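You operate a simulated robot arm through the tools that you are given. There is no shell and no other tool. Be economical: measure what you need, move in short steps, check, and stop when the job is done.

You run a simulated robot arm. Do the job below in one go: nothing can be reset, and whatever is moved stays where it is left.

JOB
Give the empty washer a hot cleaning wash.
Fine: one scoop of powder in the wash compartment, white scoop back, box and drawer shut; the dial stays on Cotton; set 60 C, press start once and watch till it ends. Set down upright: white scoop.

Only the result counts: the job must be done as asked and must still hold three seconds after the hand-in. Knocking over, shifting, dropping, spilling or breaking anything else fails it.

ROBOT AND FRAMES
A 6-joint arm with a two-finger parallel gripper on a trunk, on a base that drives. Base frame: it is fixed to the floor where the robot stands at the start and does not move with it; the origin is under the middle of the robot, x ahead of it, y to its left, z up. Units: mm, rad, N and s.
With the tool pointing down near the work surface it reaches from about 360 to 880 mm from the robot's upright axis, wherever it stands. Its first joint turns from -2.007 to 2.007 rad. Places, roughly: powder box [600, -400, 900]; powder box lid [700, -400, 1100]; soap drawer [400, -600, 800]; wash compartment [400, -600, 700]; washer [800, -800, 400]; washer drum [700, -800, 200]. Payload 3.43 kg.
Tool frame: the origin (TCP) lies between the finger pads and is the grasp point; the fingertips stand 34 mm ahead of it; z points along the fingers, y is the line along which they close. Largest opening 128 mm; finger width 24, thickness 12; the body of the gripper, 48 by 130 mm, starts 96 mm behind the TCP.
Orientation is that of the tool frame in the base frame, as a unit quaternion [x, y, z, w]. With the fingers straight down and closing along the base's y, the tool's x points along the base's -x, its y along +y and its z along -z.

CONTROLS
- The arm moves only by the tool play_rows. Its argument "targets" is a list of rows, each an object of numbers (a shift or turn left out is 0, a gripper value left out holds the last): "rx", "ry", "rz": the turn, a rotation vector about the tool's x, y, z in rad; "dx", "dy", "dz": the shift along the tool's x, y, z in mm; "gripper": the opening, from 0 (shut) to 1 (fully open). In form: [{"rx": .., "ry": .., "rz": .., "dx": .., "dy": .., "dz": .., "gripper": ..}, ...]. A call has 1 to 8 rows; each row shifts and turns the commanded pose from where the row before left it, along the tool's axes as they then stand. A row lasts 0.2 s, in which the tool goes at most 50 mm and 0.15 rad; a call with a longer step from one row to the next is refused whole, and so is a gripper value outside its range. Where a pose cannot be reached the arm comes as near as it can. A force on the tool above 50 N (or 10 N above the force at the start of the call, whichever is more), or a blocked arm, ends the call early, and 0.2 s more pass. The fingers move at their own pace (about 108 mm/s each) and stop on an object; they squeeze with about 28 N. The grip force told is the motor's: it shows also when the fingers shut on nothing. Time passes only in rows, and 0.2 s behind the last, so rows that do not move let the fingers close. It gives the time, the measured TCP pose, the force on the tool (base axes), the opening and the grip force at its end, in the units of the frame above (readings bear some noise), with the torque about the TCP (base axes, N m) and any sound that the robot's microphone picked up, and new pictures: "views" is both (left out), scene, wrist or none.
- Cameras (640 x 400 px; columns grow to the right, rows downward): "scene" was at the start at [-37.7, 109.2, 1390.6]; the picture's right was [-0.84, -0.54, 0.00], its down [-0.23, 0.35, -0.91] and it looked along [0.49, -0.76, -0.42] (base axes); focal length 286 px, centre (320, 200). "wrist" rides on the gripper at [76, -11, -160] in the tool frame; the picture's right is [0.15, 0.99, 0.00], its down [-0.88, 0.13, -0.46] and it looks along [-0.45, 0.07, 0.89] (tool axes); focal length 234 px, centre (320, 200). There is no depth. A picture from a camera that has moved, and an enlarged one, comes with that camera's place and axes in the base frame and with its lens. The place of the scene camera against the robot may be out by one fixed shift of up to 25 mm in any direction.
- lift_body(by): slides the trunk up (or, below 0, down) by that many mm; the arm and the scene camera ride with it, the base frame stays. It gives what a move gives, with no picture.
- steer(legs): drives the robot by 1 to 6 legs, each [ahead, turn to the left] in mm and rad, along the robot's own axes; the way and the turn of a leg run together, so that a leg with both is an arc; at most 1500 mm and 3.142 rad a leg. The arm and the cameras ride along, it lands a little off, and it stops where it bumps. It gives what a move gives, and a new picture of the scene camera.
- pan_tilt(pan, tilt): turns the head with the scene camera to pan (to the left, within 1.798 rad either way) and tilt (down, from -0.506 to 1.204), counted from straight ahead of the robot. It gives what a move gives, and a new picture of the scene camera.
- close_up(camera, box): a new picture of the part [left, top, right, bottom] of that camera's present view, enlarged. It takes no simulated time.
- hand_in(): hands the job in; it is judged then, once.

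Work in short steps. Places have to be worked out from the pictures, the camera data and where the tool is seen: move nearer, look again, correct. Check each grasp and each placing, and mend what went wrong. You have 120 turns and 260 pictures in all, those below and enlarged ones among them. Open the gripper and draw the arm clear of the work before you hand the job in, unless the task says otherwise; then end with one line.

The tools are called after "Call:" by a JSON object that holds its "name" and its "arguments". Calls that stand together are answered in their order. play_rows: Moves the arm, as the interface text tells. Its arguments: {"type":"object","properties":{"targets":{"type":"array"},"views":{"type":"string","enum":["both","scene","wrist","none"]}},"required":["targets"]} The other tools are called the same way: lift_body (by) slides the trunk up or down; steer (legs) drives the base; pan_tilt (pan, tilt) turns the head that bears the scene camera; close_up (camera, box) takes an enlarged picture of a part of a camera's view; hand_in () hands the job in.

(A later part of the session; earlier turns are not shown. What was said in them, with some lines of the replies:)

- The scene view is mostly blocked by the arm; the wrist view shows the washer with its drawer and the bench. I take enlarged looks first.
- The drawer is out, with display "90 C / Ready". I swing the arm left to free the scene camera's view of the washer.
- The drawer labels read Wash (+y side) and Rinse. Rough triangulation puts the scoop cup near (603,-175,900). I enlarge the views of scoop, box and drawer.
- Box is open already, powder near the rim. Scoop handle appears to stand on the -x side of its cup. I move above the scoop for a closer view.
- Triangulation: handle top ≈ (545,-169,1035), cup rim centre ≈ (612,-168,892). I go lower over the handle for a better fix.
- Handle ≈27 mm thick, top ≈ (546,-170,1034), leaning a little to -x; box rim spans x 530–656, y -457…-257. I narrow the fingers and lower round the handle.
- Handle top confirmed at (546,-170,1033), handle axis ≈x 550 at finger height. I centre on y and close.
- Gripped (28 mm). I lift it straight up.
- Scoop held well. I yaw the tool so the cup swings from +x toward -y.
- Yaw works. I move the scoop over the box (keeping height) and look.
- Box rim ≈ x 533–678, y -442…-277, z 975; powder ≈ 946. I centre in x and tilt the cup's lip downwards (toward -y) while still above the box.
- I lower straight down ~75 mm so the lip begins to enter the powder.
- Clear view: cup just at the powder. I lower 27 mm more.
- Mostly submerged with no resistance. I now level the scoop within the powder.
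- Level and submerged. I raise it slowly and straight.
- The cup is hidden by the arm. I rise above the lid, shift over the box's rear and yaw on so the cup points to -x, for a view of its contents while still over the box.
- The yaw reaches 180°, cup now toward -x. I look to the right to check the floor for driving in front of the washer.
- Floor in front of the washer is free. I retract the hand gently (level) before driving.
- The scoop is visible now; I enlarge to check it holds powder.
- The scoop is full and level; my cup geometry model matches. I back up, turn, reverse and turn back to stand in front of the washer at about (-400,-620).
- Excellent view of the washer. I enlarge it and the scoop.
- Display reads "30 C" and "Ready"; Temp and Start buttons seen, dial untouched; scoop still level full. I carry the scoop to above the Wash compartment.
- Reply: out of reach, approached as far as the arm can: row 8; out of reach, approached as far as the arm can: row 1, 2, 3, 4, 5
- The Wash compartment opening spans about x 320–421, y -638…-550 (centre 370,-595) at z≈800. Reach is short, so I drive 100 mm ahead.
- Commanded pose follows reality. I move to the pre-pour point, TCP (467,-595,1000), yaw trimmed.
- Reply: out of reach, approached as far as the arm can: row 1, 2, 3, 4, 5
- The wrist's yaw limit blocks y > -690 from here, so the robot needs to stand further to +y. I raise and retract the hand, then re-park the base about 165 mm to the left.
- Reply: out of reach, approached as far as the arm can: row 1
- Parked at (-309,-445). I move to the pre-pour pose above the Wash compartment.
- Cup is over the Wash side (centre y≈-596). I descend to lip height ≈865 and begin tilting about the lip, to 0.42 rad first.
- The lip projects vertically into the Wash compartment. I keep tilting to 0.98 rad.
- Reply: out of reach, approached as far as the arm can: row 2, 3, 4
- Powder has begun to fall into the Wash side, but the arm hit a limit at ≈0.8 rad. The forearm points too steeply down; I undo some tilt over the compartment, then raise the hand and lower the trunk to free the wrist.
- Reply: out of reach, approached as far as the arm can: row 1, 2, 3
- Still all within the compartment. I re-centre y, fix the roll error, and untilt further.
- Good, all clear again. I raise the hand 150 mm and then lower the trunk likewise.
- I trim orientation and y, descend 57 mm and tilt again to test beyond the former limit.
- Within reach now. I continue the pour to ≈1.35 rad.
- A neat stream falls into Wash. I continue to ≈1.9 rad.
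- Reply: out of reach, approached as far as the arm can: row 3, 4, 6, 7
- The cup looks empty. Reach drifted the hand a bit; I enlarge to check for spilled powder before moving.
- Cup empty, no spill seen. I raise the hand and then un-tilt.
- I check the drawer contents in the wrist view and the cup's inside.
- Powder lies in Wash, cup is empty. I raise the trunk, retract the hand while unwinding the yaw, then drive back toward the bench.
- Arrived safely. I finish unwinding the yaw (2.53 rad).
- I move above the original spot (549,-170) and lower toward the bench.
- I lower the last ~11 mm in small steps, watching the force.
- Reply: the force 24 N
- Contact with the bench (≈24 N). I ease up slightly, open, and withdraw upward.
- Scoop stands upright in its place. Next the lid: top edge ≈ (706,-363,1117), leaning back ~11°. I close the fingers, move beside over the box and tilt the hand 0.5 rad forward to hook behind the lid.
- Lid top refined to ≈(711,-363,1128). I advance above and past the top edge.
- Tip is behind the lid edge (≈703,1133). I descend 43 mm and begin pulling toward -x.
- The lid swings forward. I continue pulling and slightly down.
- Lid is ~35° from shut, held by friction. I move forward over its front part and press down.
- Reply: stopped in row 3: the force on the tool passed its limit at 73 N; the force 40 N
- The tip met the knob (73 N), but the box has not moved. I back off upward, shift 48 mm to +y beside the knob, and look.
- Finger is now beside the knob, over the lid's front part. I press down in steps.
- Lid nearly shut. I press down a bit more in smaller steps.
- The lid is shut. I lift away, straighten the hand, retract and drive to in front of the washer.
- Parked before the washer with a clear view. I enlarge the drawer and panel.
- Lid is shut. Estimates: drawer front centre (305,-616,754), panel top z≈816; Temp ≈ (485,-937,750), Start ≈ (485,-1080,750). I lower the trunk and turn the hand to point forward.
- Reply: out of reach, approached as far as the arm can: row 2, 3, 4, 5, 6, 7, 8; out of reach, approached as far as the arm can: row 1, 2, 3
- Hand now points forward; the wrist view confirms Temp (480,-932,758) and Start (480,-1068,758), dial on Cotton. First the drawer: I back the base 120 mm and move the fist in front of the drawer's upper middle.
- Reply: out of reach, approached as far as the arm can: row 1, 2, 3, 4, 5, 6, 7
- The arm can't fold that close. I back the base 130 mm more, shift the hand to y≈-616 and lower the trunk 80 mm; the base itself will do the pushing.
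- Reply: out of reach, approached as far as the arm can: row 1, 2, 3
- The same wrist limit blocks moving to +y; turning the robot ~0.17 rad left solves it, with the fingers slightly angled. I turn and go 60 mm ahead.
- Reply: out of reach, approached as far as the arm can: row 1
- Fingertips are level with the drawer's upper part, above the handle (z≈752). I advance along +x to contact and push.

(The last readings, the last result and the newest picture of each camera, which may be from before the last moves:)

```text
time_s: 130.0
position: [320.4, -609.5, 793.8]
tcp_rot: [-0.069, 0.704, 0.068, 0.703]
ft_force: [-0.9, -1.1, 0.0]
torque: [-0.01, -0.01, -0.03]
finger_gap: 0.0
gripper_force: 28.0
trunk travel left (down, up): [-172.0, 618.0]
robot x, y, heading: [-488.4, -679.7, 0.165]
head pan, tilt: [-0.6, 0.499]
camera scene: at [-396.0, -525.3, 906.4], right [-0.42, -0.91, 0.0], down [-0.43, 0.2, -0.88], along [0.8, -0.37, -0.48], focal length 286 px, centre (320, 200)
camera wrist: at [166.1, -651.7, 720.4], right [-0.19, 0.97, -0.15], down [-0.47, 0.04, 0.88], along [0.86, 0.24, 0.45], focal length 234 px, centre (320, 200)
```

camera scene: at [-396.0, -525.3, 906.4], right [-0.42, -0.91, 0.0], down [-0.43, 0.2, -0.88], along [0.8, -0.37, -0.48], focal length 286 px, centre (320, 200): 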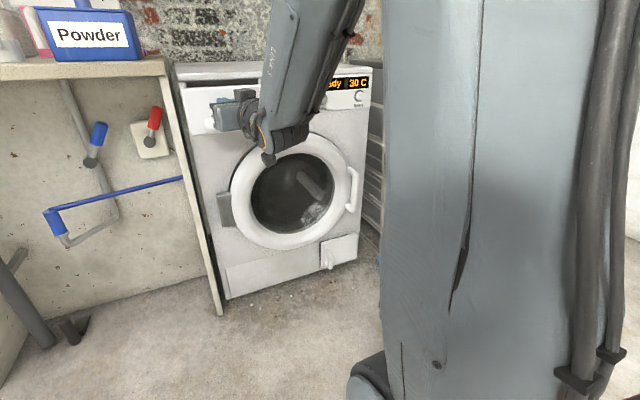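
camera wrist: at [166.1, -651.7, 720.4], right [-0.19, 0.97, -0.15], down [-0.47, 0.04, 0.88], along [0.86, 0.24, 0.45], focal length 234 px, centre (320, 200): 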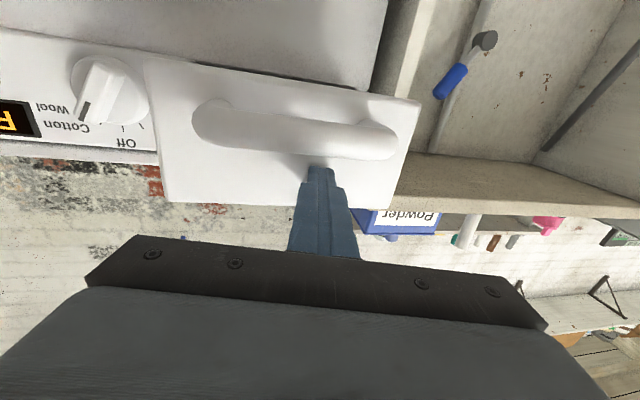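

No notable resistance; the panel follows. I continue pushing.

Call:
{"name": "play_rows", "arguments": {"targets": [{"dz": 20, "dy": -3.8}, {"dz": 20, "dy": -3.8}, {"dz": 15, "dy": -2.8}, {"dz": 10, "dy": -1.9}, {"dz": 10, "dy": -1.9}], "views": "both"}}

```text
time_s: 131.2
position: [397.2, -607.8, 797.0]
tcp_rot: [-0.07, 0.705, 0.066, 0.703]
ft_force: [-1.4, 0.2, -1.1]
torque: [-0.02, 0.03, 0.04]
finger_gap: 0.1
gripper_force: 27.9
trunk travel left (down, up): [-172.0, 618.0]
robot x, y, heading: [-491.6, -680.3, 0.169]
head pan, tilt: [-0.6, 0.499]
camera scene: at [-396.0, -525.3, 906.4], right [-0.42, -0.91, 0.0], down [-0.43, 0.2, -0.88], along [0.8, -0.37, -0.48], focal length 286 px, centre (320, 200)
camera wrist: at [242.7, -650.4, 721.2], right [-0.19, 0.97, -0.15], down [-0.47, 0.04, 0.88], along [0.86, 0.24, 0.45], focal length 234 px, centre (320, 200)
```

scene: 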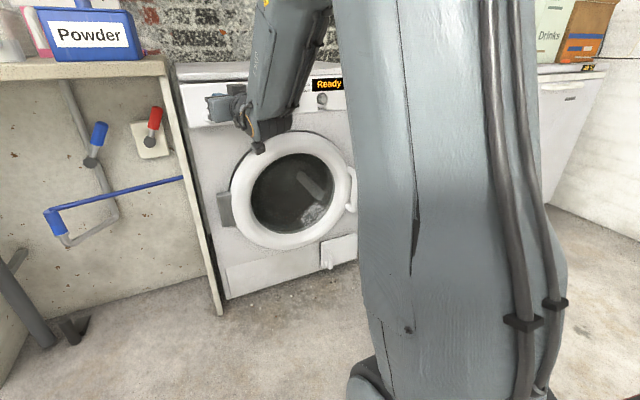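
wrist: 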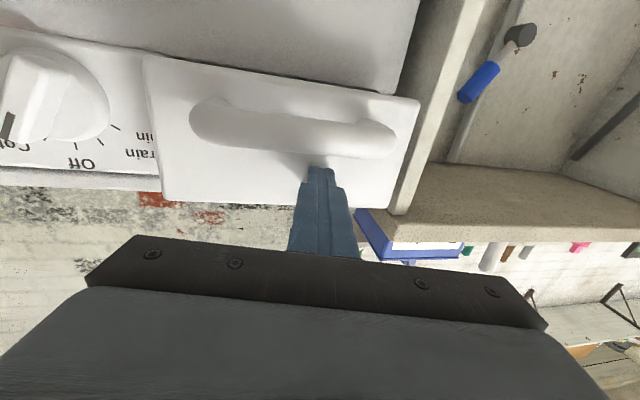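

The drawer is nearly flush. I push in small steps till it resists.

Call:
{"name": "play_rows", "arguments": {"targets": [{"dz": 8, "dy": -1.5}, {"dz": 8, "dy": -1.5}, {"dz": 6, "dy": -1}, {"dz": 6, "dy": -1}], "views": "both"}}

```text
time_s: 132.2
position: [426.9, -607.0, 793.4]
tcp_rot: [-0.069, 0.704, 0.067, 0.703]
ft_force: [-0.6, -1.0, -0.2]
torque: [0.05, -0.02, -0.04]
finger_gap: 0.0
gripper_force: 27.6
trunk travel left (down, up): [-172.0, 618.0]
robot x, y, heading: [-493.9, -680.0, 0.163]
head pan, tilt: [-0.6, 0.499]
camera scene: at [-395.9, -525.4, 906.4], right [-0.42, -0.91, 0.0], down [-0.43, 0.2, -0.88], along [0.8, -0.37, -0.48], focal length 286 px, centre (320, 200)
camera wrist: at [271.3, -649.8, 719.9], right [-0.19, 0.97, -0.15], down [-0.47, 0.04, 0.88], along [0.86, 0.24, 0.45], focal length 234 px, centre (320, 200)
```

scene: 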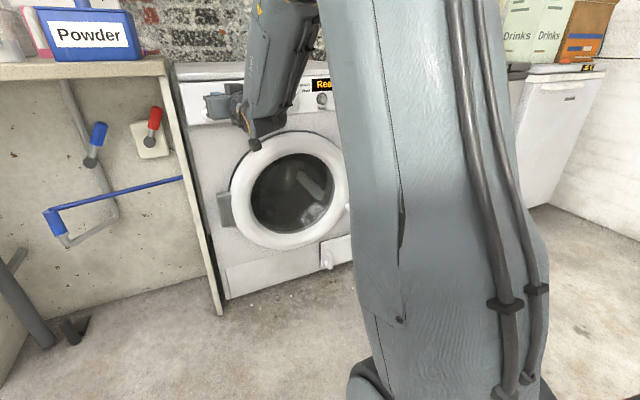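
wrist: 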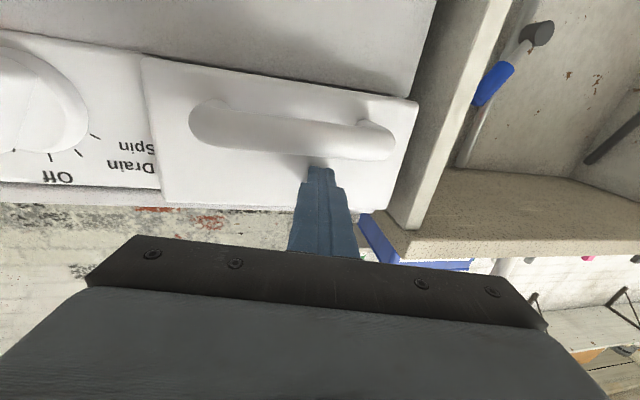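

Still moving freely; a few more millimetres.

Call:
{"name": "play_rows", "arguments": {"targets": [{"dz": 5, "dy": -1}, {"dz": 5, "dy": -1}, {"dz": 4, "dy": -0.8}, {"dz": 4, "dy": -0.8}, {"dz": 4, "dy": -0.8}], "views": "wrist"}}

Call:
{"name": "close_up", "arguments": {"camera": "scene", "box": [150, 50, 300, 160]}}

```text
time_s: 133.4
position: [448.9, -608.4, 796.1]
tcp_rot: [-0.069, 0.704, 0.066, 0.703]
ft_force: [0.0, -0.3, 0.1]
torque: [0.01, 0.0, -0.04]
finger_gap: 0.1
gripper_force: 27.8
trunk travel left (down, up): [-172.0, 618.0]
robot x, y, heading: [-487.8, -679.4, 0.163]
head pan, tilt: [-0.6, 0.499]
camera wrist: at [294.9, -650.4, 720.8], right [-0.19, 0.97, -0.15], down [-0.47, 0.04, 0.88], along [0.86, 0.24, 0.45], focal length 234 px, centre (320, 200)
```

wrist: 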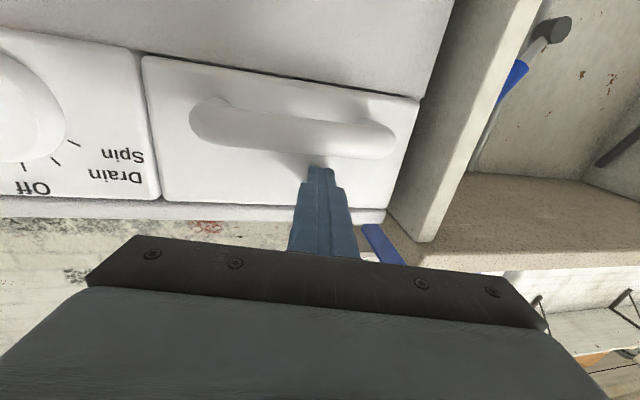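

```text
3.64 times, centred on (225, 105) of scene
camera zoom: at [-396.0, -525.3, 906.4], right [-0.42, -0.91, 0.0], down [-0.43, 0.2, -0.88], along [0.8, -0.37, -0.48], focal length 1038 px, centre (666, 546)
```

zoom: 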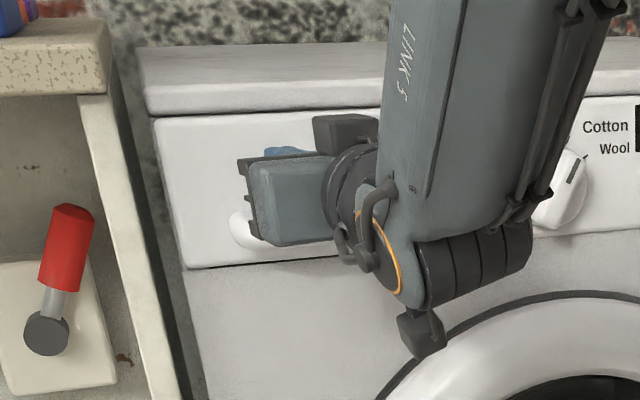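

Almost flush. I push on in 3 mm steps.

Call:
{"name": "play_rows", "arguments": {"targets": [{"dz": 3, "dy": -0.6}, {"dz": 3, "dy": -0.6}, {"dz": 3, "dy": -0.6}, {"dz": 3, "dy": -0.6}, {"dz": 3, "dy": -0.6}], "views": "wrist"}}

Call:
{"name": "close_up", "arguments": {"camera": "wrist", "box": [100, 20, 440, 240]}}

```text
time_s: 133.9
position: [450.3, -608.3, 795.7]
tcp_rot: [-0.069, 0.705, 0.067, 0.703]
ft_force: [-27.3, -1.9, 5.0]
torque: [-0.04, -0.17, -0.17]
finger_gap: 0.0
gripper_force: 28.1
trunk travel left (down, up): [-172.0, 618.0]
robot x, y, heading: [-496.3, -678.8, 0.16]
head pan, tilt: [-0.6, 0.499]
stopped in row 2: the force on the tool passed its limit at 59 N (the readings are from after the stop); the commanded pose is now the measured one
camera wrist: at [295.7, -650.6, 721.1], right [-0.19, 0.97, -0.15], down [-0.47, 0.04, 0.88], along [0.86, 0.24, 0.45], focal length 234 px, centre (320, 200)
```

wrist: 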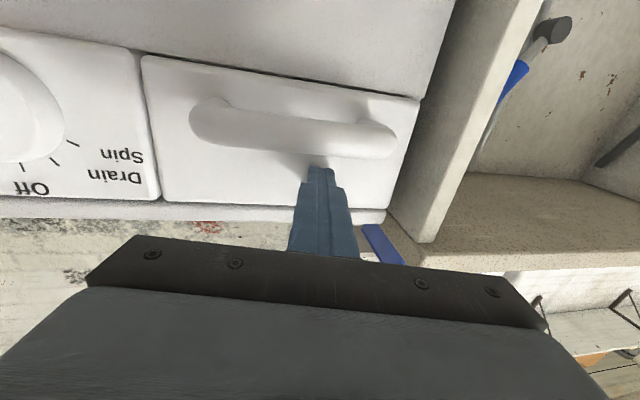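

```text
1.82 times, centred on (270, 130) of wrist
camera zoom: at [295.7, -650.6, 721.1], right [-0.19, 0.97, -0.15], down [-0.47, 0.04, 0.88], along [0.86, 0.24, 0.45], focal length 426 px, centre (411, 327)
```

zoom: 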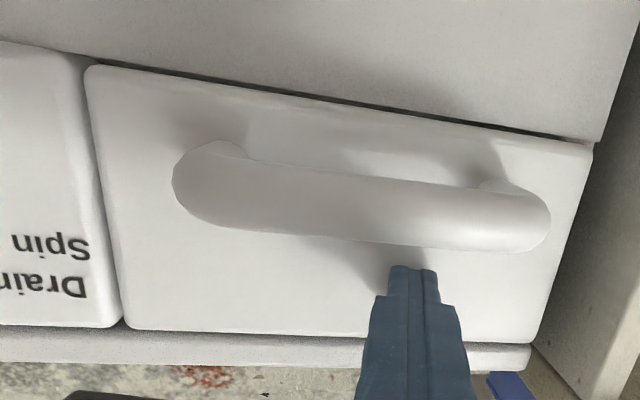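

The drawer is shut (hard stop, 59 N). I retract and re-park the base for the buttons, staying clear of the dial and rack.

Call:
{"name": "play_rows", "arguments": {"targets": [{"dz": -30}, {"dz": -40}, {"dz": -40}], "views": "none"}}

Call:
{"name": "steer", "arguments": {"legs": [[-250, 0], [0, -0.405], [246, 0], [0, 0.242]]}}

Call:
{"name": "play_rows", "arguments": {"targets": [{}], "views": "wrist"}}

```text
time_s: 134.7
position: [344.2, -628.2, 793.8]
tcp_rot: [-0.069, 0.706, 0.065, 0.702]
ft_force: [-0.1, 0.5, 0.3]
torque: [-0.01, -0.02, 0.01]
finger_gap: 0.0
gripper_force: 28.3
trunk travel left (down, up): [-172.0, 618.0]
robot x, y, heading: [-490.8, -678.8, 0.166]
head pan, tilt: [-0.6, 0.499]
```

```text
time_s: 140.0
position: [335.2, -857.5, 795.0]
tcp_rot: [-0.014, 0.709, 0.012, 0.705]
ft_force: [-0.3, 0.0, 0.5]
torque: [0.0, 0.05, -0.04]
finger_gap: 0.0
gripper_force: 28.2
trunk travel left (down, up): [-172.0, 618.0]
robot x, y, heading: [-500.3, -781.1, 0.008]
head pan, tilt: [-0.6, 0.499]
camera scene: at [-380.1, -642.0, 906.4], right [-0.56, -0.83, 0.0], down [-0.4, 0.27, -0.88], along [0.73, -0.49, -0.48], focal length 286 px, centre (320, 200)
```

scene: 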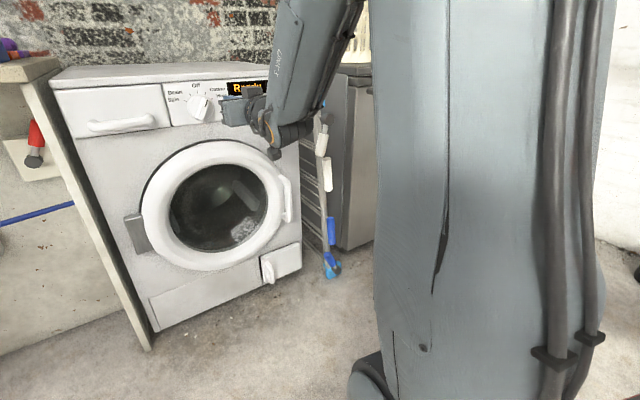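

```text
time_s: 140.4
position: [334.3, -857.0, 796.7]
tcp_rot: [-0.013, 0.708, 0.011, 0.706]
ft_force: [-0.5, -0.7, -0.2]
torque: [-0.01, 0.0, 0.01]
finger_gap: 0.1
gripper_force: 27.8
trunk travel left (down, up): [-172.0, 618.0]
robot x, y, heading: [-500.1, -782.4, 0.01]
head pan, tilt: [-0.6, 0.499]
camera wrist: at [175.6, -874.9, 721.5], right [-0.04, 0.99, -0.15], down [-0.46, 0.12, 0.88], along [0.89, 0.1, 0.45], focal length 234 px, centre (320, 200)
```

wrist: 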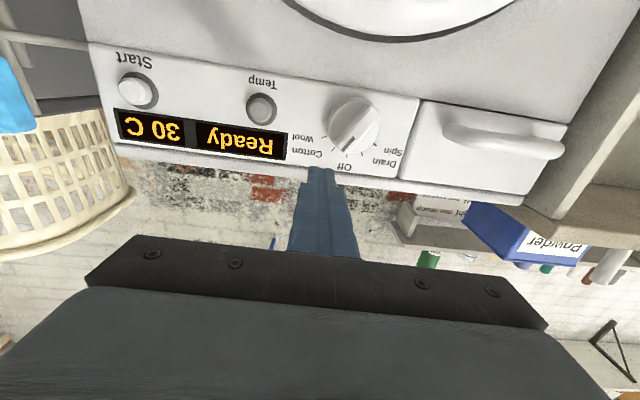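

Start and Temp re-measured: Temp (472,-931,761), Start (472,-1066,760). I move the fist in front of Temp.

Call:
{"name": "play_rows", "arguments": {"targets": [{"dy": -37, "dx": 18}, {"dy": -37, "dx": 17}, {"dz": 30}, {}], "views": "wrist"}}

Call:
{"name": "close_up", "arguments": {"camera": "wrist", "box": [100, 20, 440, 240]}}

```text
time_s: 141.4
position: [368.8, -931.4, 761.1]
tcp_rot: [-0.014, 0.708, 0.012, 0.706]
ft_force: [-0.2, -0.5, 0.1]
torque: [0.01, 0.0, 0.0]
finger_gap: 0.0
gripper_force: 28.4
trunk travel left (down, up): [-172.0, 618.0]
robot x, y, heading: [-498.0, -777.5, 0.004]
head pan, tilt: [-0.6, 0.499]
camera wrist: at [209.4, -949.0, 687.4], right [-0.04, 0.99, -0.15], down [-0.46, 0.12, 0.88], along [0.89, 0.1, 0.45], focal length 234 px, centre (320, 200)
```

wrist: 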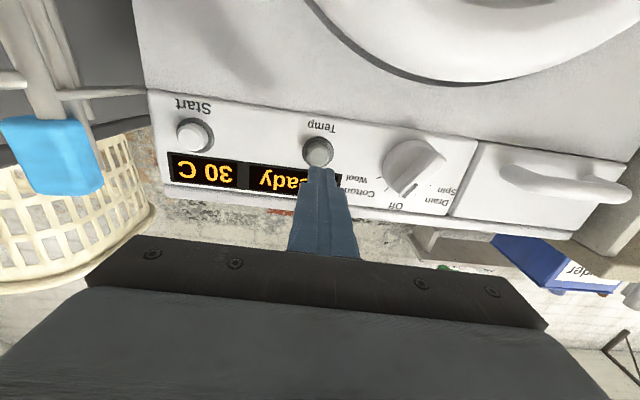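

```text
1.82 times, centred on (270, 130) of wrist
camera zoom: at [209.4, -949.0, 687.4], right [-0.04, 0.99, -0.15], down [-0.46, 0.12, 0.88], along [0.89, 0.1, 0.45], focal length 426 px, centre (411, 327)
```

zoom: 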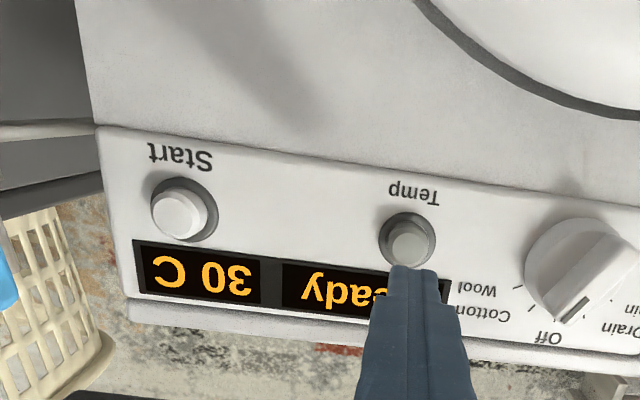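

I check the dial's pointer closely before pressing.

Call:
{"name": "close_up", "arguments": {"camera": "wrist", "box": [330, 110, 470, 220]}}

Call:
{"name": "close_up", "arguments": {"camera": "scene", "box": [150, 70, 280, 150]}}

```text
3.64 times, centred on (400, 165) of wrist
camera zoom: at [209.4, -949.0, 687.4], right [-0.04, 0.99, -0.15], down [-0.46, 0.12, 0.88], along [0.89, 0.1, 0.45], focal length 852 px, centre (29, 327)
```

zoom: 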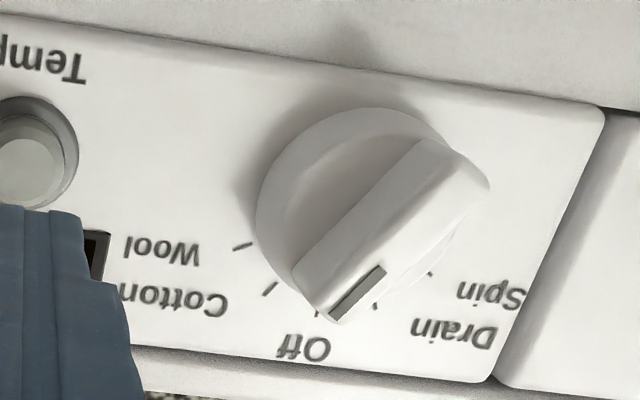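

```text
4.92 times, centred on (215, 110) of scene
camera zoom: at [-380.2, -642.0, 906.4], right [-0.56, -0.83, 0.0], down [-0.4, 0.27, -0.88], along [0.73, -0.49, -0.48], focal length 1406 px, centre (837, 643)
```

zoom: 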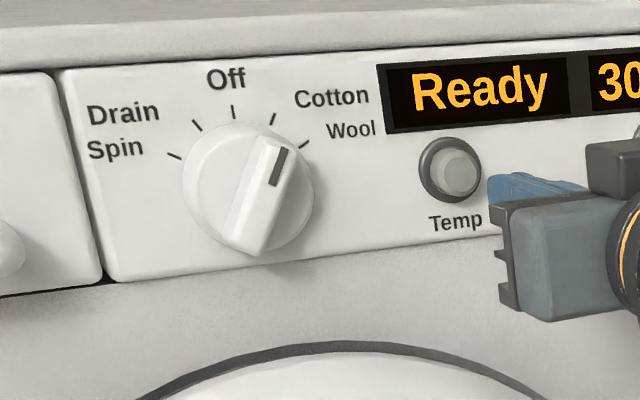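

The pointer is parallel to the Cotton tick, good. I approach the Temp button in small steps.

Call:
{"name": "play_rows", "arguments": {"targets": [{"dz": 30}, {"dz": 16}, {"dz": 5}, {"dz": 5}], "views": "none"}}

Call:
{"name": "close_up", "arguments": {"camera": "wrist", "box": [100, 20, 440, 240]}}

```text
time_s: 142.4
position: [423.5, -928.0, 761.1]
tcp_rot: [-0.015, 0.709, 0.012, 0.705]
ft_force: [-0.2, -0.2, -0.7]
torque: [0.01, 0.01, 0.03]
finger_gap: 0.0
gripper_force: 28.0
trunk travel left (down, up): [-172.0, 618.0]
robot x, y, heading: [-501.6, -778.6, 0.008]
head pan, tilt: [-0.6, 0.499]
```

```text
1.82 times, centred on (270, 130) of wrist
camera zoom: at [264.4, -946.5, 686.7], right [-0.04, 0.99, -0.15], down [-0.46, 0.12, 0.88], along [0.89, 0.1, 0.45], focal length 426 px, centre (411, 327)
```

zoom: 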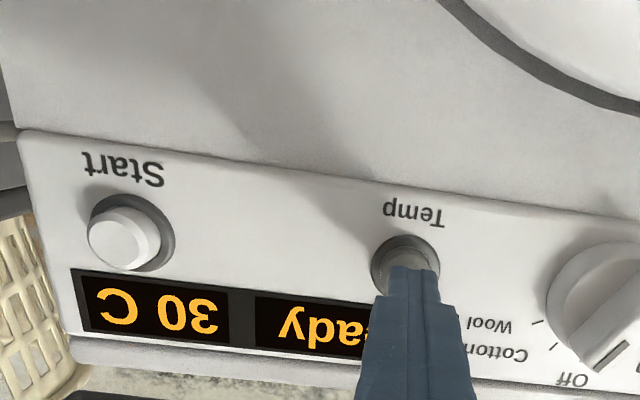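

Finger is just before the button. I press in 4 mm steps.

Call:
{"name": "play_rows", "arguments": {"targets": [{"dz": 4}, {"dz": 4}, {"dz": 3}], "views": "none"}}

Call:
{"name": "close_up", "arguments": {"camera": "wrist", "box": [100, 20, 440, 240]}}

```text
time_s: 143.2
position: [434.4, -929.1, 760.5]
tcp_rot: [-0.013, 0.708, 0.011, 0.706]
ft_force: [-0.7, 0.1, 0.7]
torque: [0.0, -0.02, -0.02]
finger_gap: 0.0
gripper_force: 28.2
trunk travel left (down, up): [-172.0, 618.0]
robot x, y, heading: [-499.9, -780.4, 0.009]
head pan, tilt: [-0.6, 0.499]
```

```text
1.82 times, centred on (270, 130) of wrist
camera zoom: at [275.1, -946.1, 686.3], right [-0.04, 0.99, -0.15], down [-0.46, 0.12, 0.88], along [0.89, 0.1, 0.45], focal length 426 px, centre (411, 327)
```

zoom: 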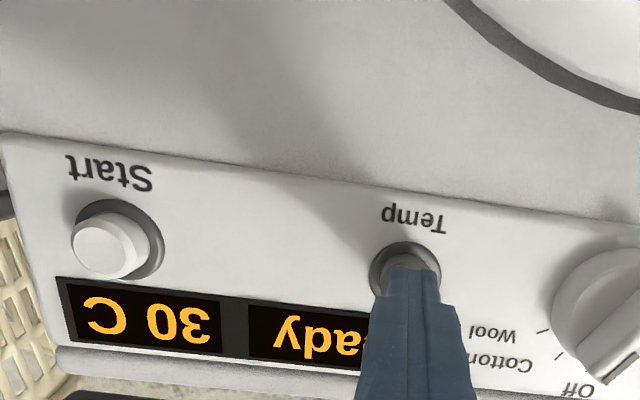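

No contact yet; pressing on.

Call:
{"name": "play_rows", "arguments": {"targets": [{"dz": 3}, {"dz": 3}, {"dz": 3}], "views": "none"}}

Call:
{"name": "close_up", "arguments": {"camera": "wrist", "box": [100, 20, 440, 240]}}

```text
time_s: 144.0
position: [442.6, -929.0, 760.9]
tcp_rot: [-0.014, 0.709, 0.011, 0.705]
ft_force: [-31.7, -0.6, 1.3]
torque: [0.01, -0.16, -0.12]
finger_gap: 0.2
gripper_force: 27.7
trunk travel left (down, up): [-172.0, 618.0]
robot x, y, heading: [-500.2, -781.0, 0.002]
head pan, tilt: [-0.6, 0.499]
heard: click
```

```text
1.82 times, centred on (270, 130) of wrist
camera zoom: at [282.8, -945.7, 686.3], right [-0.04, 0.99, -0.15], down [-0.46, 0.12, 0.88], along [0.89, 0.1, 0.45], focal length 426 px, centre (411, 327)
```

zoom: 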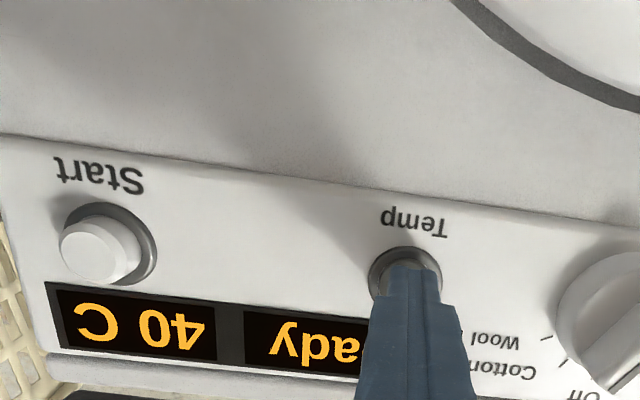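

Click: 40 C. I back off 10 mm and press again, once.

Call:
{"name": "play_rows", "arguments": {"targets": [{"dz": -8}, {"dz": -4}, {}, {"dz": 6}, {"dz": 3}, {"dz": 3}], "views": "none"}}

Call:
{"name": "close_up", "arguments": {"camera": "wrist", "box": [100, 20, 440, 240]}}

```text
time_s: 145.4
position: [441.7, -926.2, 760.8]
tcp_rot: [-0.015, 0.709, 0.013, 0.705]
ft_force: [-30.8, 6.2, 1.5]
torque: [-0.03, -0.09, 0.2]
finger_gap: 0.0
gripper_force: 27.9
trunk travel left (down, up): [-172.0, 618.0]
robot x, y, heading: [-499.3, -780.5, 0.008]
head pan, tilt: [-0.6, 0.499]
heard: click
```

```text
1.82 times, centred on (270, 130) of wrist
camera zoom: at [282.7, -944.0, 686.0], right [-0.04, 0.99, -0.15], down [-0.46, 0.12, 0.88], along [0.89, 0.1, 0.45], focal length 426 px, centre (411, 327)
```

zoom: 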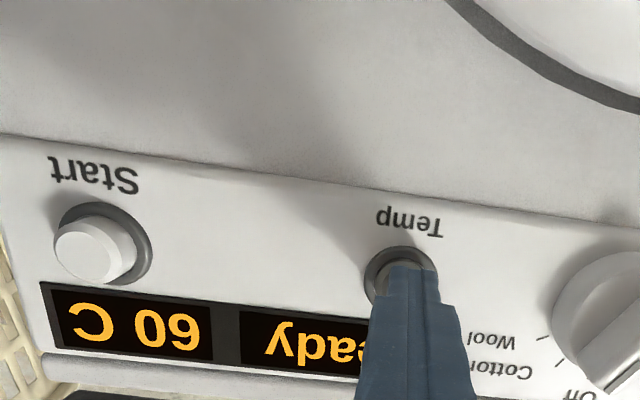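

60 C is set. I back off 40 mm and shift to the Start button.

Call:
{"name": "play_rows", "arguments": {"targets": [{"dz": -20}, {"dz": -25}, {"dy": -35}, {"dy": -35}, {"dy": -35}, {"dy": -33}, {}], "views": "wrist"}}

Call:
{"name": "close_up", "arguments": {"camera": "wrist", "box": [180, 40, 460, 220]}}

```text
time_s: 147.0
position: [402.9, -1066.5, 761.5]
tcp_rot: [-0.014, 0.709, 0.011, 0.705]
ft_force: [0.3, -0.1, -0.4]
torque: [0.03, -0.02, -0.02]
finger_gap: 0.0
gripper_force: 28.2
trunk travel left (down, up): [-172.0, 618.0]
robot x, y, heading: [-495.7, -776.5, 0.008]
head pan, tilt: [-0.6, 0.499]
camera wrist: at [243.1, -1083.8, 686.4], right [-0.04, 0.99, -0.15], down [-0.46, 0.12, 0.88], along [0.89, 0.1, 0.45], focal length 234 px, centre (320, 200)
```

wrist: 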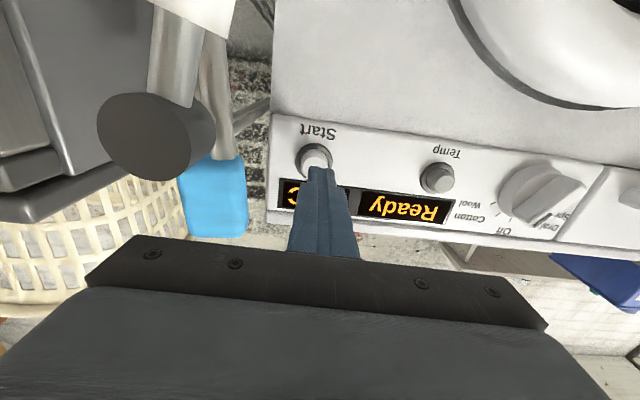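

```text
2.22 times, centred on (320, 130) of wrist
camera zoom: at [243.1, -1083.8, 686.4], right [-0.04, 0.99, -0.15], down [-0.46, 0.12, 0.88], along [0.89, 0.1, 0.45], focal length 520 px, centre (320, 356)
```

zoom: 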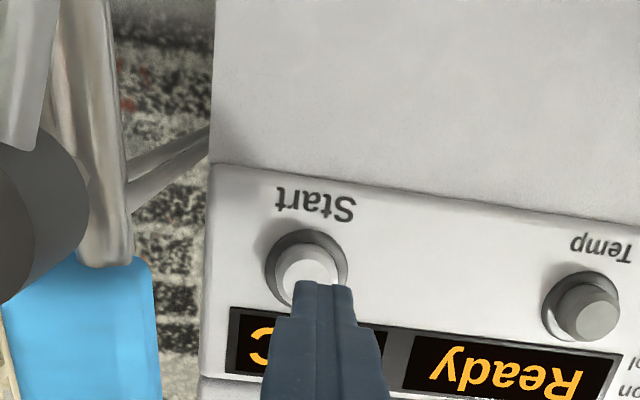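

The rack's dark knob (~335,-1130,718) sits close to the gripper body. I back off 40 mm and roll the hand 90° so its wide side stands upright, clear of the rack.

Call:
{"name": "play_rows", "arguments": {"targets": [{"dz": -20}, {"dz": -20}, {"rz": 0.14}, {"rz": 0.14}, {"rz": 0.14}, {"rz": 0.14}, {"rz": 0.14}], "views": "none"}}

Call:
{"name": "play_rows", "arguments": {"targets": [{"rz": 0.14}, {"rz": 0.14}, {"rz": 0.14}, {"rz": 0.15}, {"rz": 0.15}, {"rz": 0.14}, {}], "views": "both"}}

```text
time_s: 148.6
position: [363.5, -1068.6, 760.6]
tcp_rot: [0.23, 0.67, 0.253, 0.659]
ft_force: [0.1, -0.2, 0.2]
torque: [0.01, 0.05, 0.0]
finger_gap: 0.0
gripper_force: 28.3
trunk travel left (down, up): [-172.0, 618.0]
robot x, y, heading: [-500.2, -779.3, 0.005]
head pan, tilt: [-0.6, 0.499]
```

```text
time_s: 150.2
position: [364.3, -1068.3, 760.9]
tcp_rot: [0.489, 0.514, 0.505, 0.492]
ft_force: [0.6, -0.5, 0.2]
torque: [0.0, 0.0, 0.02]
finger_gap: 0.0
gripper_force: 28.1
trunk travel left (down, up): [-172.0, 618.0]
robot x, y, heading: [-498.7, -778.3, 0.001]
head pan, tilt: [-0.6, 0.499]
camera scene: at [-380.1, -642.0, 906.4], right [-0.56, -0.83, 0.0], down [-0.4, 0.27, -0.88], along [0.73, -0.49, -0.48], focal length 286 px, centre (320, 200)
camera wrist: at [201.3, -998.9, 750.3], right [0.0, 0.16, 0.99], down [-0.42, -0.89, 0.14], along [0.91, -0.42, 0.07], focal length 234 px, centre (320, 200)
```

scene: 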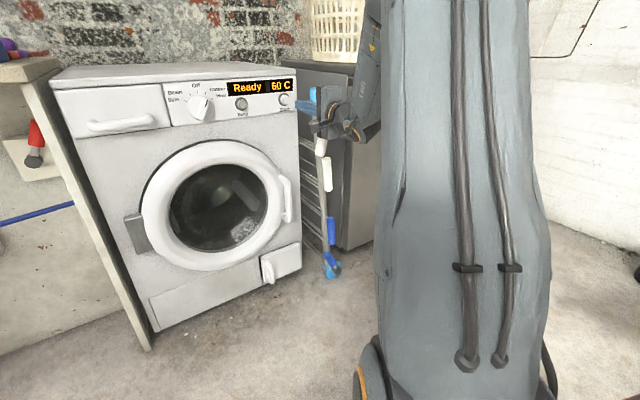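
wrist: 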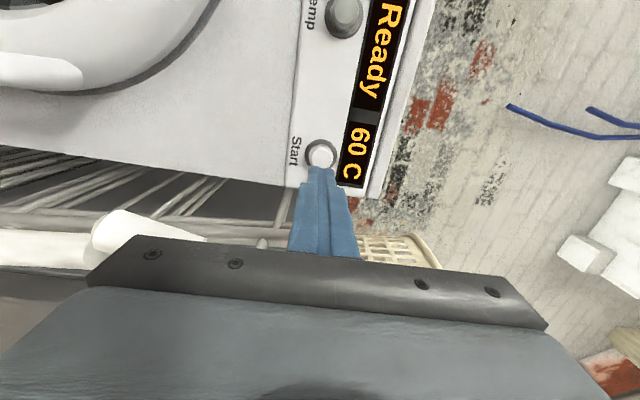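

Roll succeeded, display reads "Ready 60 C". I approach the Start button.

Call:
{"name": "play_rows", "arguments": {"targets": [{"dz": 30, "dx": -1}, {"dz": 25, "dx": -1}, {"dz": 10}, {"dz": 5}], "views": "wrist"}}

```text
time_s: 151.2
position: [433.1, -1067.0, 760.6]
tcp_rot: [0.488, 0.514, 0.505, 0.493]
ft_force: [-1.3, -0.1, 0.3]
torque: [-0.01, -0.02, -0.01]
finger_gap: 0.0
gripper_force: 27.8
trunk travel left (down, up): [-172.0, 618.0]
robot x, y, heading: [-499.1, -781.0, 0.008]
head pan, tilt: [-0.6, 0.499]
camera wrist: at [271.1, -998.2, 749.8], right [0.0, 0.16, 0.99], down [-0.42, -0.89, 0.15], along [0.91, -0.42, 0.07], focal length 234 px, centre (320, 200)
```

wrist: 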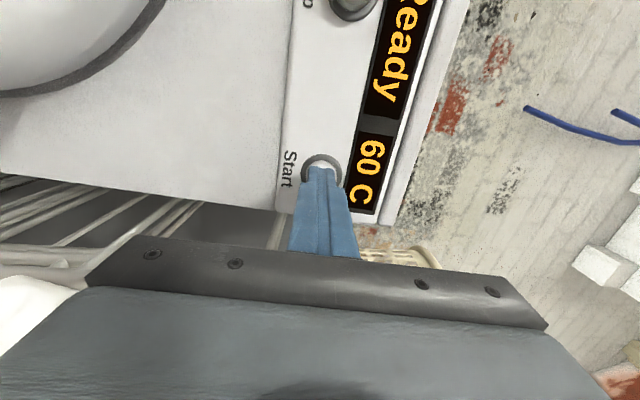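

The finger faces the button squarely. I press in until the click.

Call:
{"name": "play_rows", "arguments": {"targets": [{"dz": 3}, {"dz": 3}, {"dz": 3}], "views": "wrist"}}

```text
time_s: 152.0
position: [442.3, -1067.1, 758.8]
tcp_rot: [0.489, 0.514, 0.505, 0.493]
ft_force: [-32.5, 7.5, -1.5]
torque: [0.02, 0.01, -0.05]
finger_gap: 0.0
gripper_force: 27.8
trunk travel left (down, up): [-172.0, 618.0]
robot x, y, heading: [-501.5, -777.7, 0.003]
head pan, tilt: [-0.6, 0.499]
heard: click
camera wrist: at [278.9, -998.3, 749.9], right [0.0, 0.16, 0.99], down [-0.42, -0.89, 0.15], along [0.91, -0.42, 0.07], focal length 234 px, centre (320, 200)
```

wrist: 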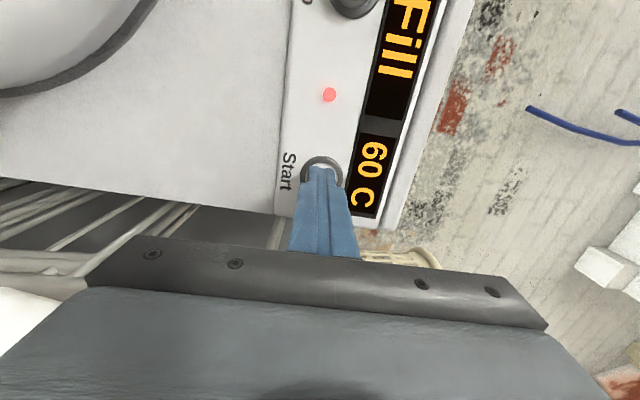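

Started: display shows "Fill", light on. I draw the hand straight back and watch the cycle.

Call:
{"name": "play_rows", "arguments": {"targets": [{"dz": -20}, {"dz": -35}, {"dz": -40}, {"dz": -40}, {}, {}, {}, {}], "views": "both"}}

```text
time_s: 153.8
position: [309.4, -1072.2, 761.8]
tcp_rot: [0.489, 0.514, 0.504, 0.492]
ft_force: [-0.2, -0.4, -0.4]
torque: [0.0, 0.02, 0.0]
finger_gap: 0.0
gripper_force: 28.1
trunk travel left (down, up): [-172.0, 618.0]
robot x, y, heading: [-500.2, -779.8, 0.007]
head pan, tilt: [-0.6, 0.499]
camera scene: at [-380.2, -642.0, 906.4], right [-0.56, -0.83, 0.0], down [-0.4, 0.27, -0.88], along [0.73, -0.49, -0.48], focal length 286 px, centre (320, 200)
camera wrist: at [146.4, -1003.8, 751.1], right [0.0, 0.16, 0.99], down [-0.42, -0.89, 0.15], along [0.91, -0.42, 0.07], focal length 234 px, centre (320, 200)
```

scene: 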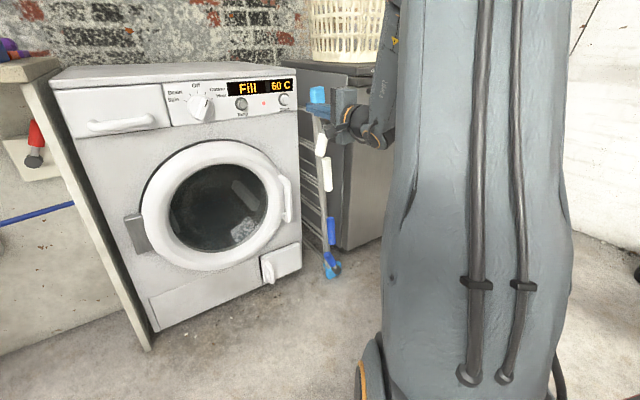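
wrist: 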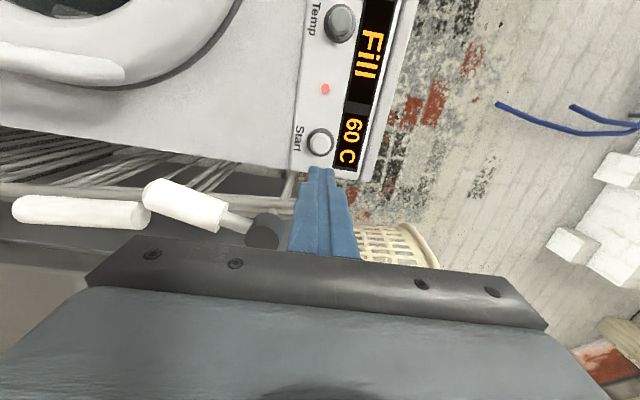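

Running. I back the base away 300 mm (arm clear), open the gripper, and wait while watching.

Call:
{"name": "steer", "arguments": {"legs": [[-300, 0]]}}

Call:
{"name": "play_rows", "arguments": {"targets": [{"gripper": 0.5}, {}, {}, {}, {}, {}, {}, {}], "views": "none"}}

Call:
{"name": "play_rows", "arguments": {"targets": [{}, {}, {}, {}, {}, {}, {}, {}], "views": "none"}}

Call:
{"name": "play_rows", "arguments": {"targets": [{}, {}, {}, {}, {}, {}, {}, {}], "views": "scene"}}

Call:
{"name": "close_up", "arguments": {"camera": "scene", "box": [40, 40, 340, 240]}}

```text
time_s: 155.8
position: [5.3, -1078.4, 762.3]
tcp_rot: [0.489, 0.513, 0.504, 0.494]
ft_force: [-0.1, 0.7, 0.6]
torque: [0.03, 0.0, -0.01]
finger_gap: 0.1
gripper_force: 28.7
trunk travel left (down, up): [-172.0, 618.0]
robot x, y, heading: [-800.3, -778.7, 0.004]
head pan, tilt: [-0.6, 0.499]
camera scene: at [-681.6, -644.3, 906.4], right [-0.56, -0.83, 0.0], down [-0.4, 0.27, -0.88], along [0.73, -0.49, -0.48], focal length 286 px, centre (320, 200)
```

scene: 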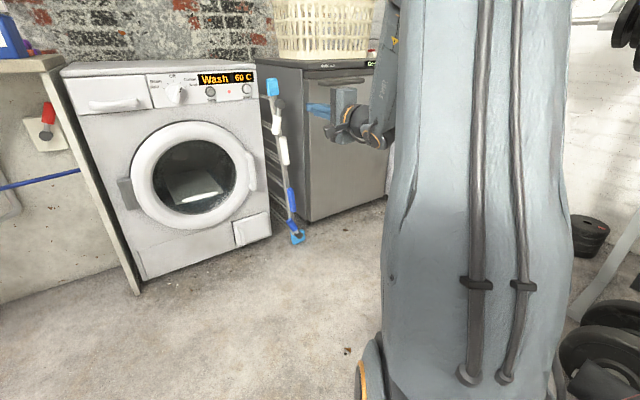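

```text
time_s: 157.7
position: [5.9, -1076.9, 762.2]
tcp_rot: [0.489, 0.512, 0.504, 0.494]
ft_force: [0.8, 0.1, -0.4]
torque: [0.0, 0.02, 0.01]
finger_gap: 63.9
gripper_force: 0.0
trunk travel left (down, up): [-172.0, 618.0]
robot x, y, heading: [-802.0, -778.7, 0.004]
head pan, tilt: [-0.6, 0.499]
```

```text
time_s: 159.4
position: [6.0, -1078.1, 762.4]
tcp_rot: [0.49, 0.513, 0.503, 0.493]
ft_force: [0.8, 0.4, 0.0]
torque: [-0.03, 0.03, -0.03]
finger_gap: 63.9
gripper_force: 0.0
trunk travel left (down, up): [-172.0, 618.0]
robot x, y, heading: [-801.4, -780.6, 0.008]
head pan, tilt: [-0.6, 0.499]
```

```text
time_s: 161.2
position: [5.4, -1077.9, 761.4]
tcp_rot: [0.489, 0.513, 0.503, 0.494]
ft_force: [-0.6, -0.3, -0.3]
torque: [0.0, -0.01, 0.0]
finger_gap: 63.8
gripper_force: 0.0
trunk travel left (down, up): [-172.0, 618.0]
robot x, y, heading: [-798.8, -781.3, 0.004]
head pan, tilt: [-0.6, 0.499]
camera scene: at [-681.6, -644.3, 906.4], right [-0.56, -0.83, 0.0], down [-0.4, 0.27, -0.88], along [0.73, -0.49, -0.48], focal length 286 px, centre (320, 200)
```

scene: 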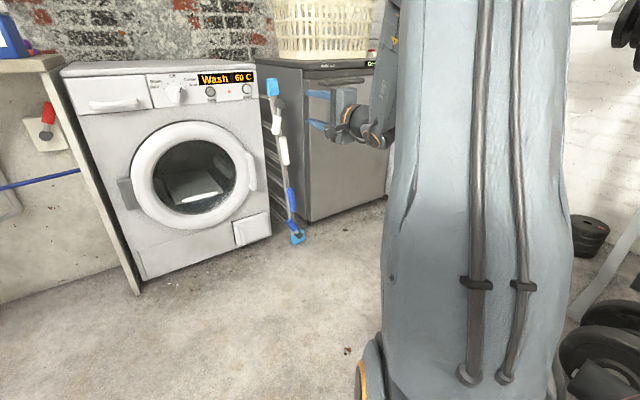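

```text
2.00 times, centred on (190, 140) of scene
camera zoom: at [-681.6, -644.3, 906.4], right [-0.56, -0.83, 0.0], down [-0.4, 0.27, -0.88], along [0.73, -0.49, -0.48], focal length 571 px, centre (580, 320)
```

zoom: 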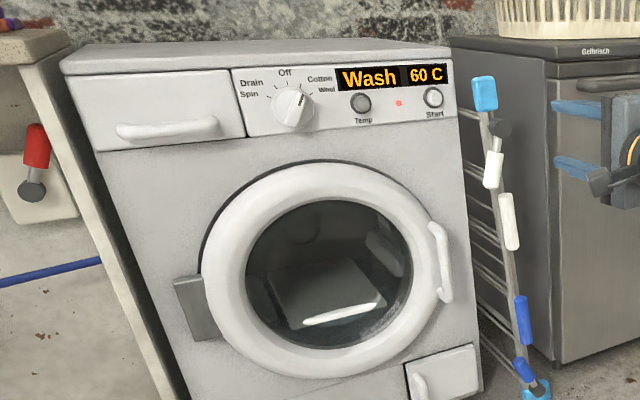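

"Wash 60 C" is running; everything stands. I keep waiting.

Call:
{"name": "play_rows", "arguments": {"targets": [{}, {}, {}, {}, {}, {}, {}, {}], "views": "none"}}

Call:
{"name": "play_rows", "arguments": {"targets": [{}, {}, {}, {}, {}, {}, {}, {}], "views": "none"}}

Call:
{"name": "play_rows", "arguments": {"targets": [{}, {}, {}, {}, {}, {}, {}, {}], "views": "none"}}

Call:
{"name": "play_rows", "arguments": {"targets": [{}, {}, {}, {}, {}, {}, {}, {}], "views": "none"}}

Call:
{"name": "play_rows", "arguments": {"targets": [{}, {}, {}, {}, {}, {}, {}, {}], "views": "scene"}}

```text
time_s: 163.1
position: [4.8, -1077.3, 762.3]
tcp_rot: [0.489, 0.513, 0.504, 0.493]
ft_force: [1.0, 0.2, 0.2]
torque: [-0.02, 0.01, -0.02]
finger_gap: 63.9
gripper_force: 0.0
trunk travel left (down, up): [-172.0, 618.0]
robot x, y, heading: [-799.4, -778.7, 0.005]
head pan, tilt: [-0.6, 0.499]
```

```text
time_s: 164.8
position: [5.6, -1078.7, 760.4]
tcp_rot: [0.489, 0.514, 0.504, 0.493]
ft_force: [0.0, 0.6, 0.5]
torque: [-0.01, 0.02, -0.02]
finger_gap: 64.3
gripper_force: 0.1
trunk travel left (down, up): [-172.0, 618.0]
robot x, y, heading: [-800.0, -780.9, 0.0]
head pan, tilt: [-0.6, 0.499]
```

```text
time_s: 166.7
position: [5.0, -1078.7, 762.3]
tcp_rot: [0.489, 0.512, 0.504, 0.494]
ft_force: [0.8, -0.5, -0.9]
torque: [0.01, -0.01, 0.01]
finger_gap: 64.1
gripper_force: 0.1
trunk travel left (down, up): [-172.0, 618.0]
robot x, y, heading: [-799.1, -779.0, 0.006]
head pan, tilt: [-0.6, 0.499]
```

```text
time_s: 168.4
position: [6.8, -1078.1, 760.8]
tcp_rot: [0.49, 0.513, 0.502, 0.495]
ft_force: [-0.3, -0.2, -0.1]
torque: [-0.04, 0.0, 0.02]
finger_gap: 64.2
gripper_force: 0.1
trunk travel left (down, up): [-172.0, 618.0]
robot x, y, heading: [-801.7, -783.3, 0.006]
head pan, tilt: [-0.6, 0.499]
```

```text
time_s: 170.2
position: [4.8, -1077.8, 761.9]
tcp_rot: [0.489, 0.513, 0.504, 0.494]
ft_force: [-0.4, -0.2, -0.5]
torque: [0.01, 0.02, 0.01]
finger_gap: 63.9
gripper_force: 0.0
trunk travel left (down, up): [-172.0, 618.0]
robot x, y, heading: [-800.9, -784.3, 0.008]
head pan, tilt: [-0.6, 0.499]
camera scene: at [-681.6, -644.3, 906.4], right [-0.56, -0.83, 0.0], down [-0.4, 0.27, -0.88], along [0.73, -0.49, -0.48], focal length 286 px, centre (320, 200)
```

scene: 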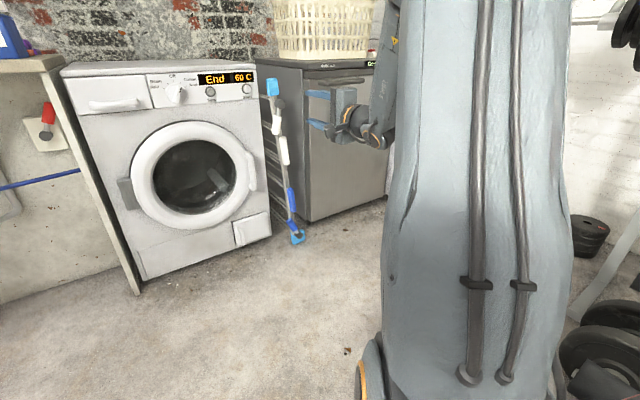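

The display shows "End". A last look at the bench to confirm scoop and box.

Call:
{"name": "pan_tilt", "arguments": {"pan": 0.2, "tilt": 0.0}}

Call:
{"name": "close_up", "arguments": {"camera": "scene", "box": [240, 100, 560, 300]}}

```text
time_s: 171.4
position: [6.2, -1077.5, 761.9]
tcp_rot: [0.49, 0.513, 0.504, 0.493]
ft_force: [-0.1, -0.1, -0.4]
torque: [0.01, 0.02, -0.03]
finger_gap: 64.0
gripper_force: 0.0
trunk travel left (down, up): [-172.0, 618.0]
robot x, y, heading: [-799.6, -777.1, 0.002]
head pan, tilt: [0.201, 0.0]
camera scene: at [-668.8, -575.0, 952.5], right [0.2, -0.98, 0.0], down [0.0, 0.0, -1.0], along [0.98, 0.2, 0.0], focal length 286 px, centre (320, 200)
```

scene: 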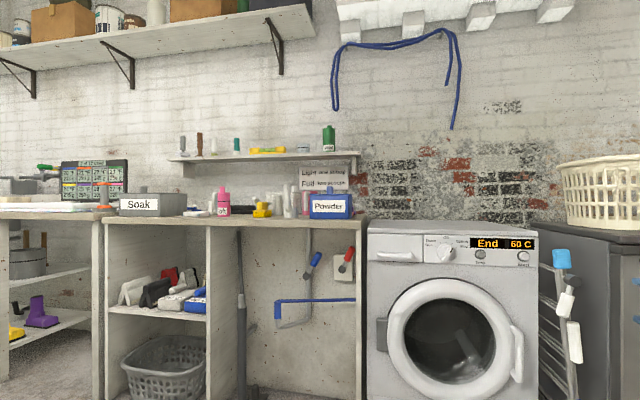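

```text
2.00 times, centred on (400, 200) of scene
camera zoom: at [-668.8, -575.0, 952.5], right [0.2, -0.98, 0.0], down [0.0, 0.0, -1.0], along [0.98, 0.2, 0.0], focal length 571 px, centre (160, 200)
```

zoom: 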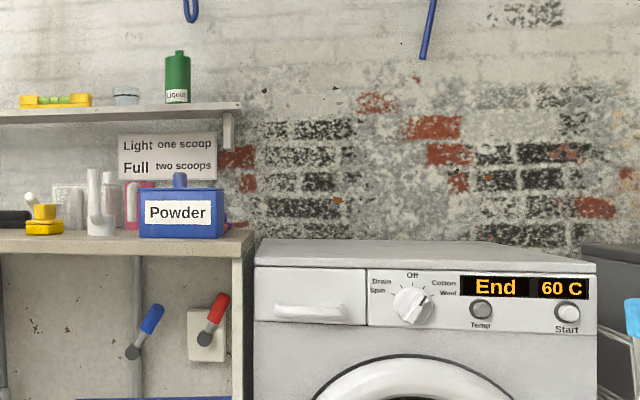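

Everything is in order: the scoop stands upright, box and drawer are shut, the dial is on Cotton, and the display reads "End 60 C". I hand the job in.

Call:
{"name": "hand_in", "arguments": {}}

```text
The job is handed in.
```

The washer ran its hot cleaning wash to the end: one scoop of powder in the wash compartment, dial left on Cotton, 60 C set, start pressed once. The display now reads "End 60 C", the powder box and drawer are shut, and the white scoop is back upright in its place.
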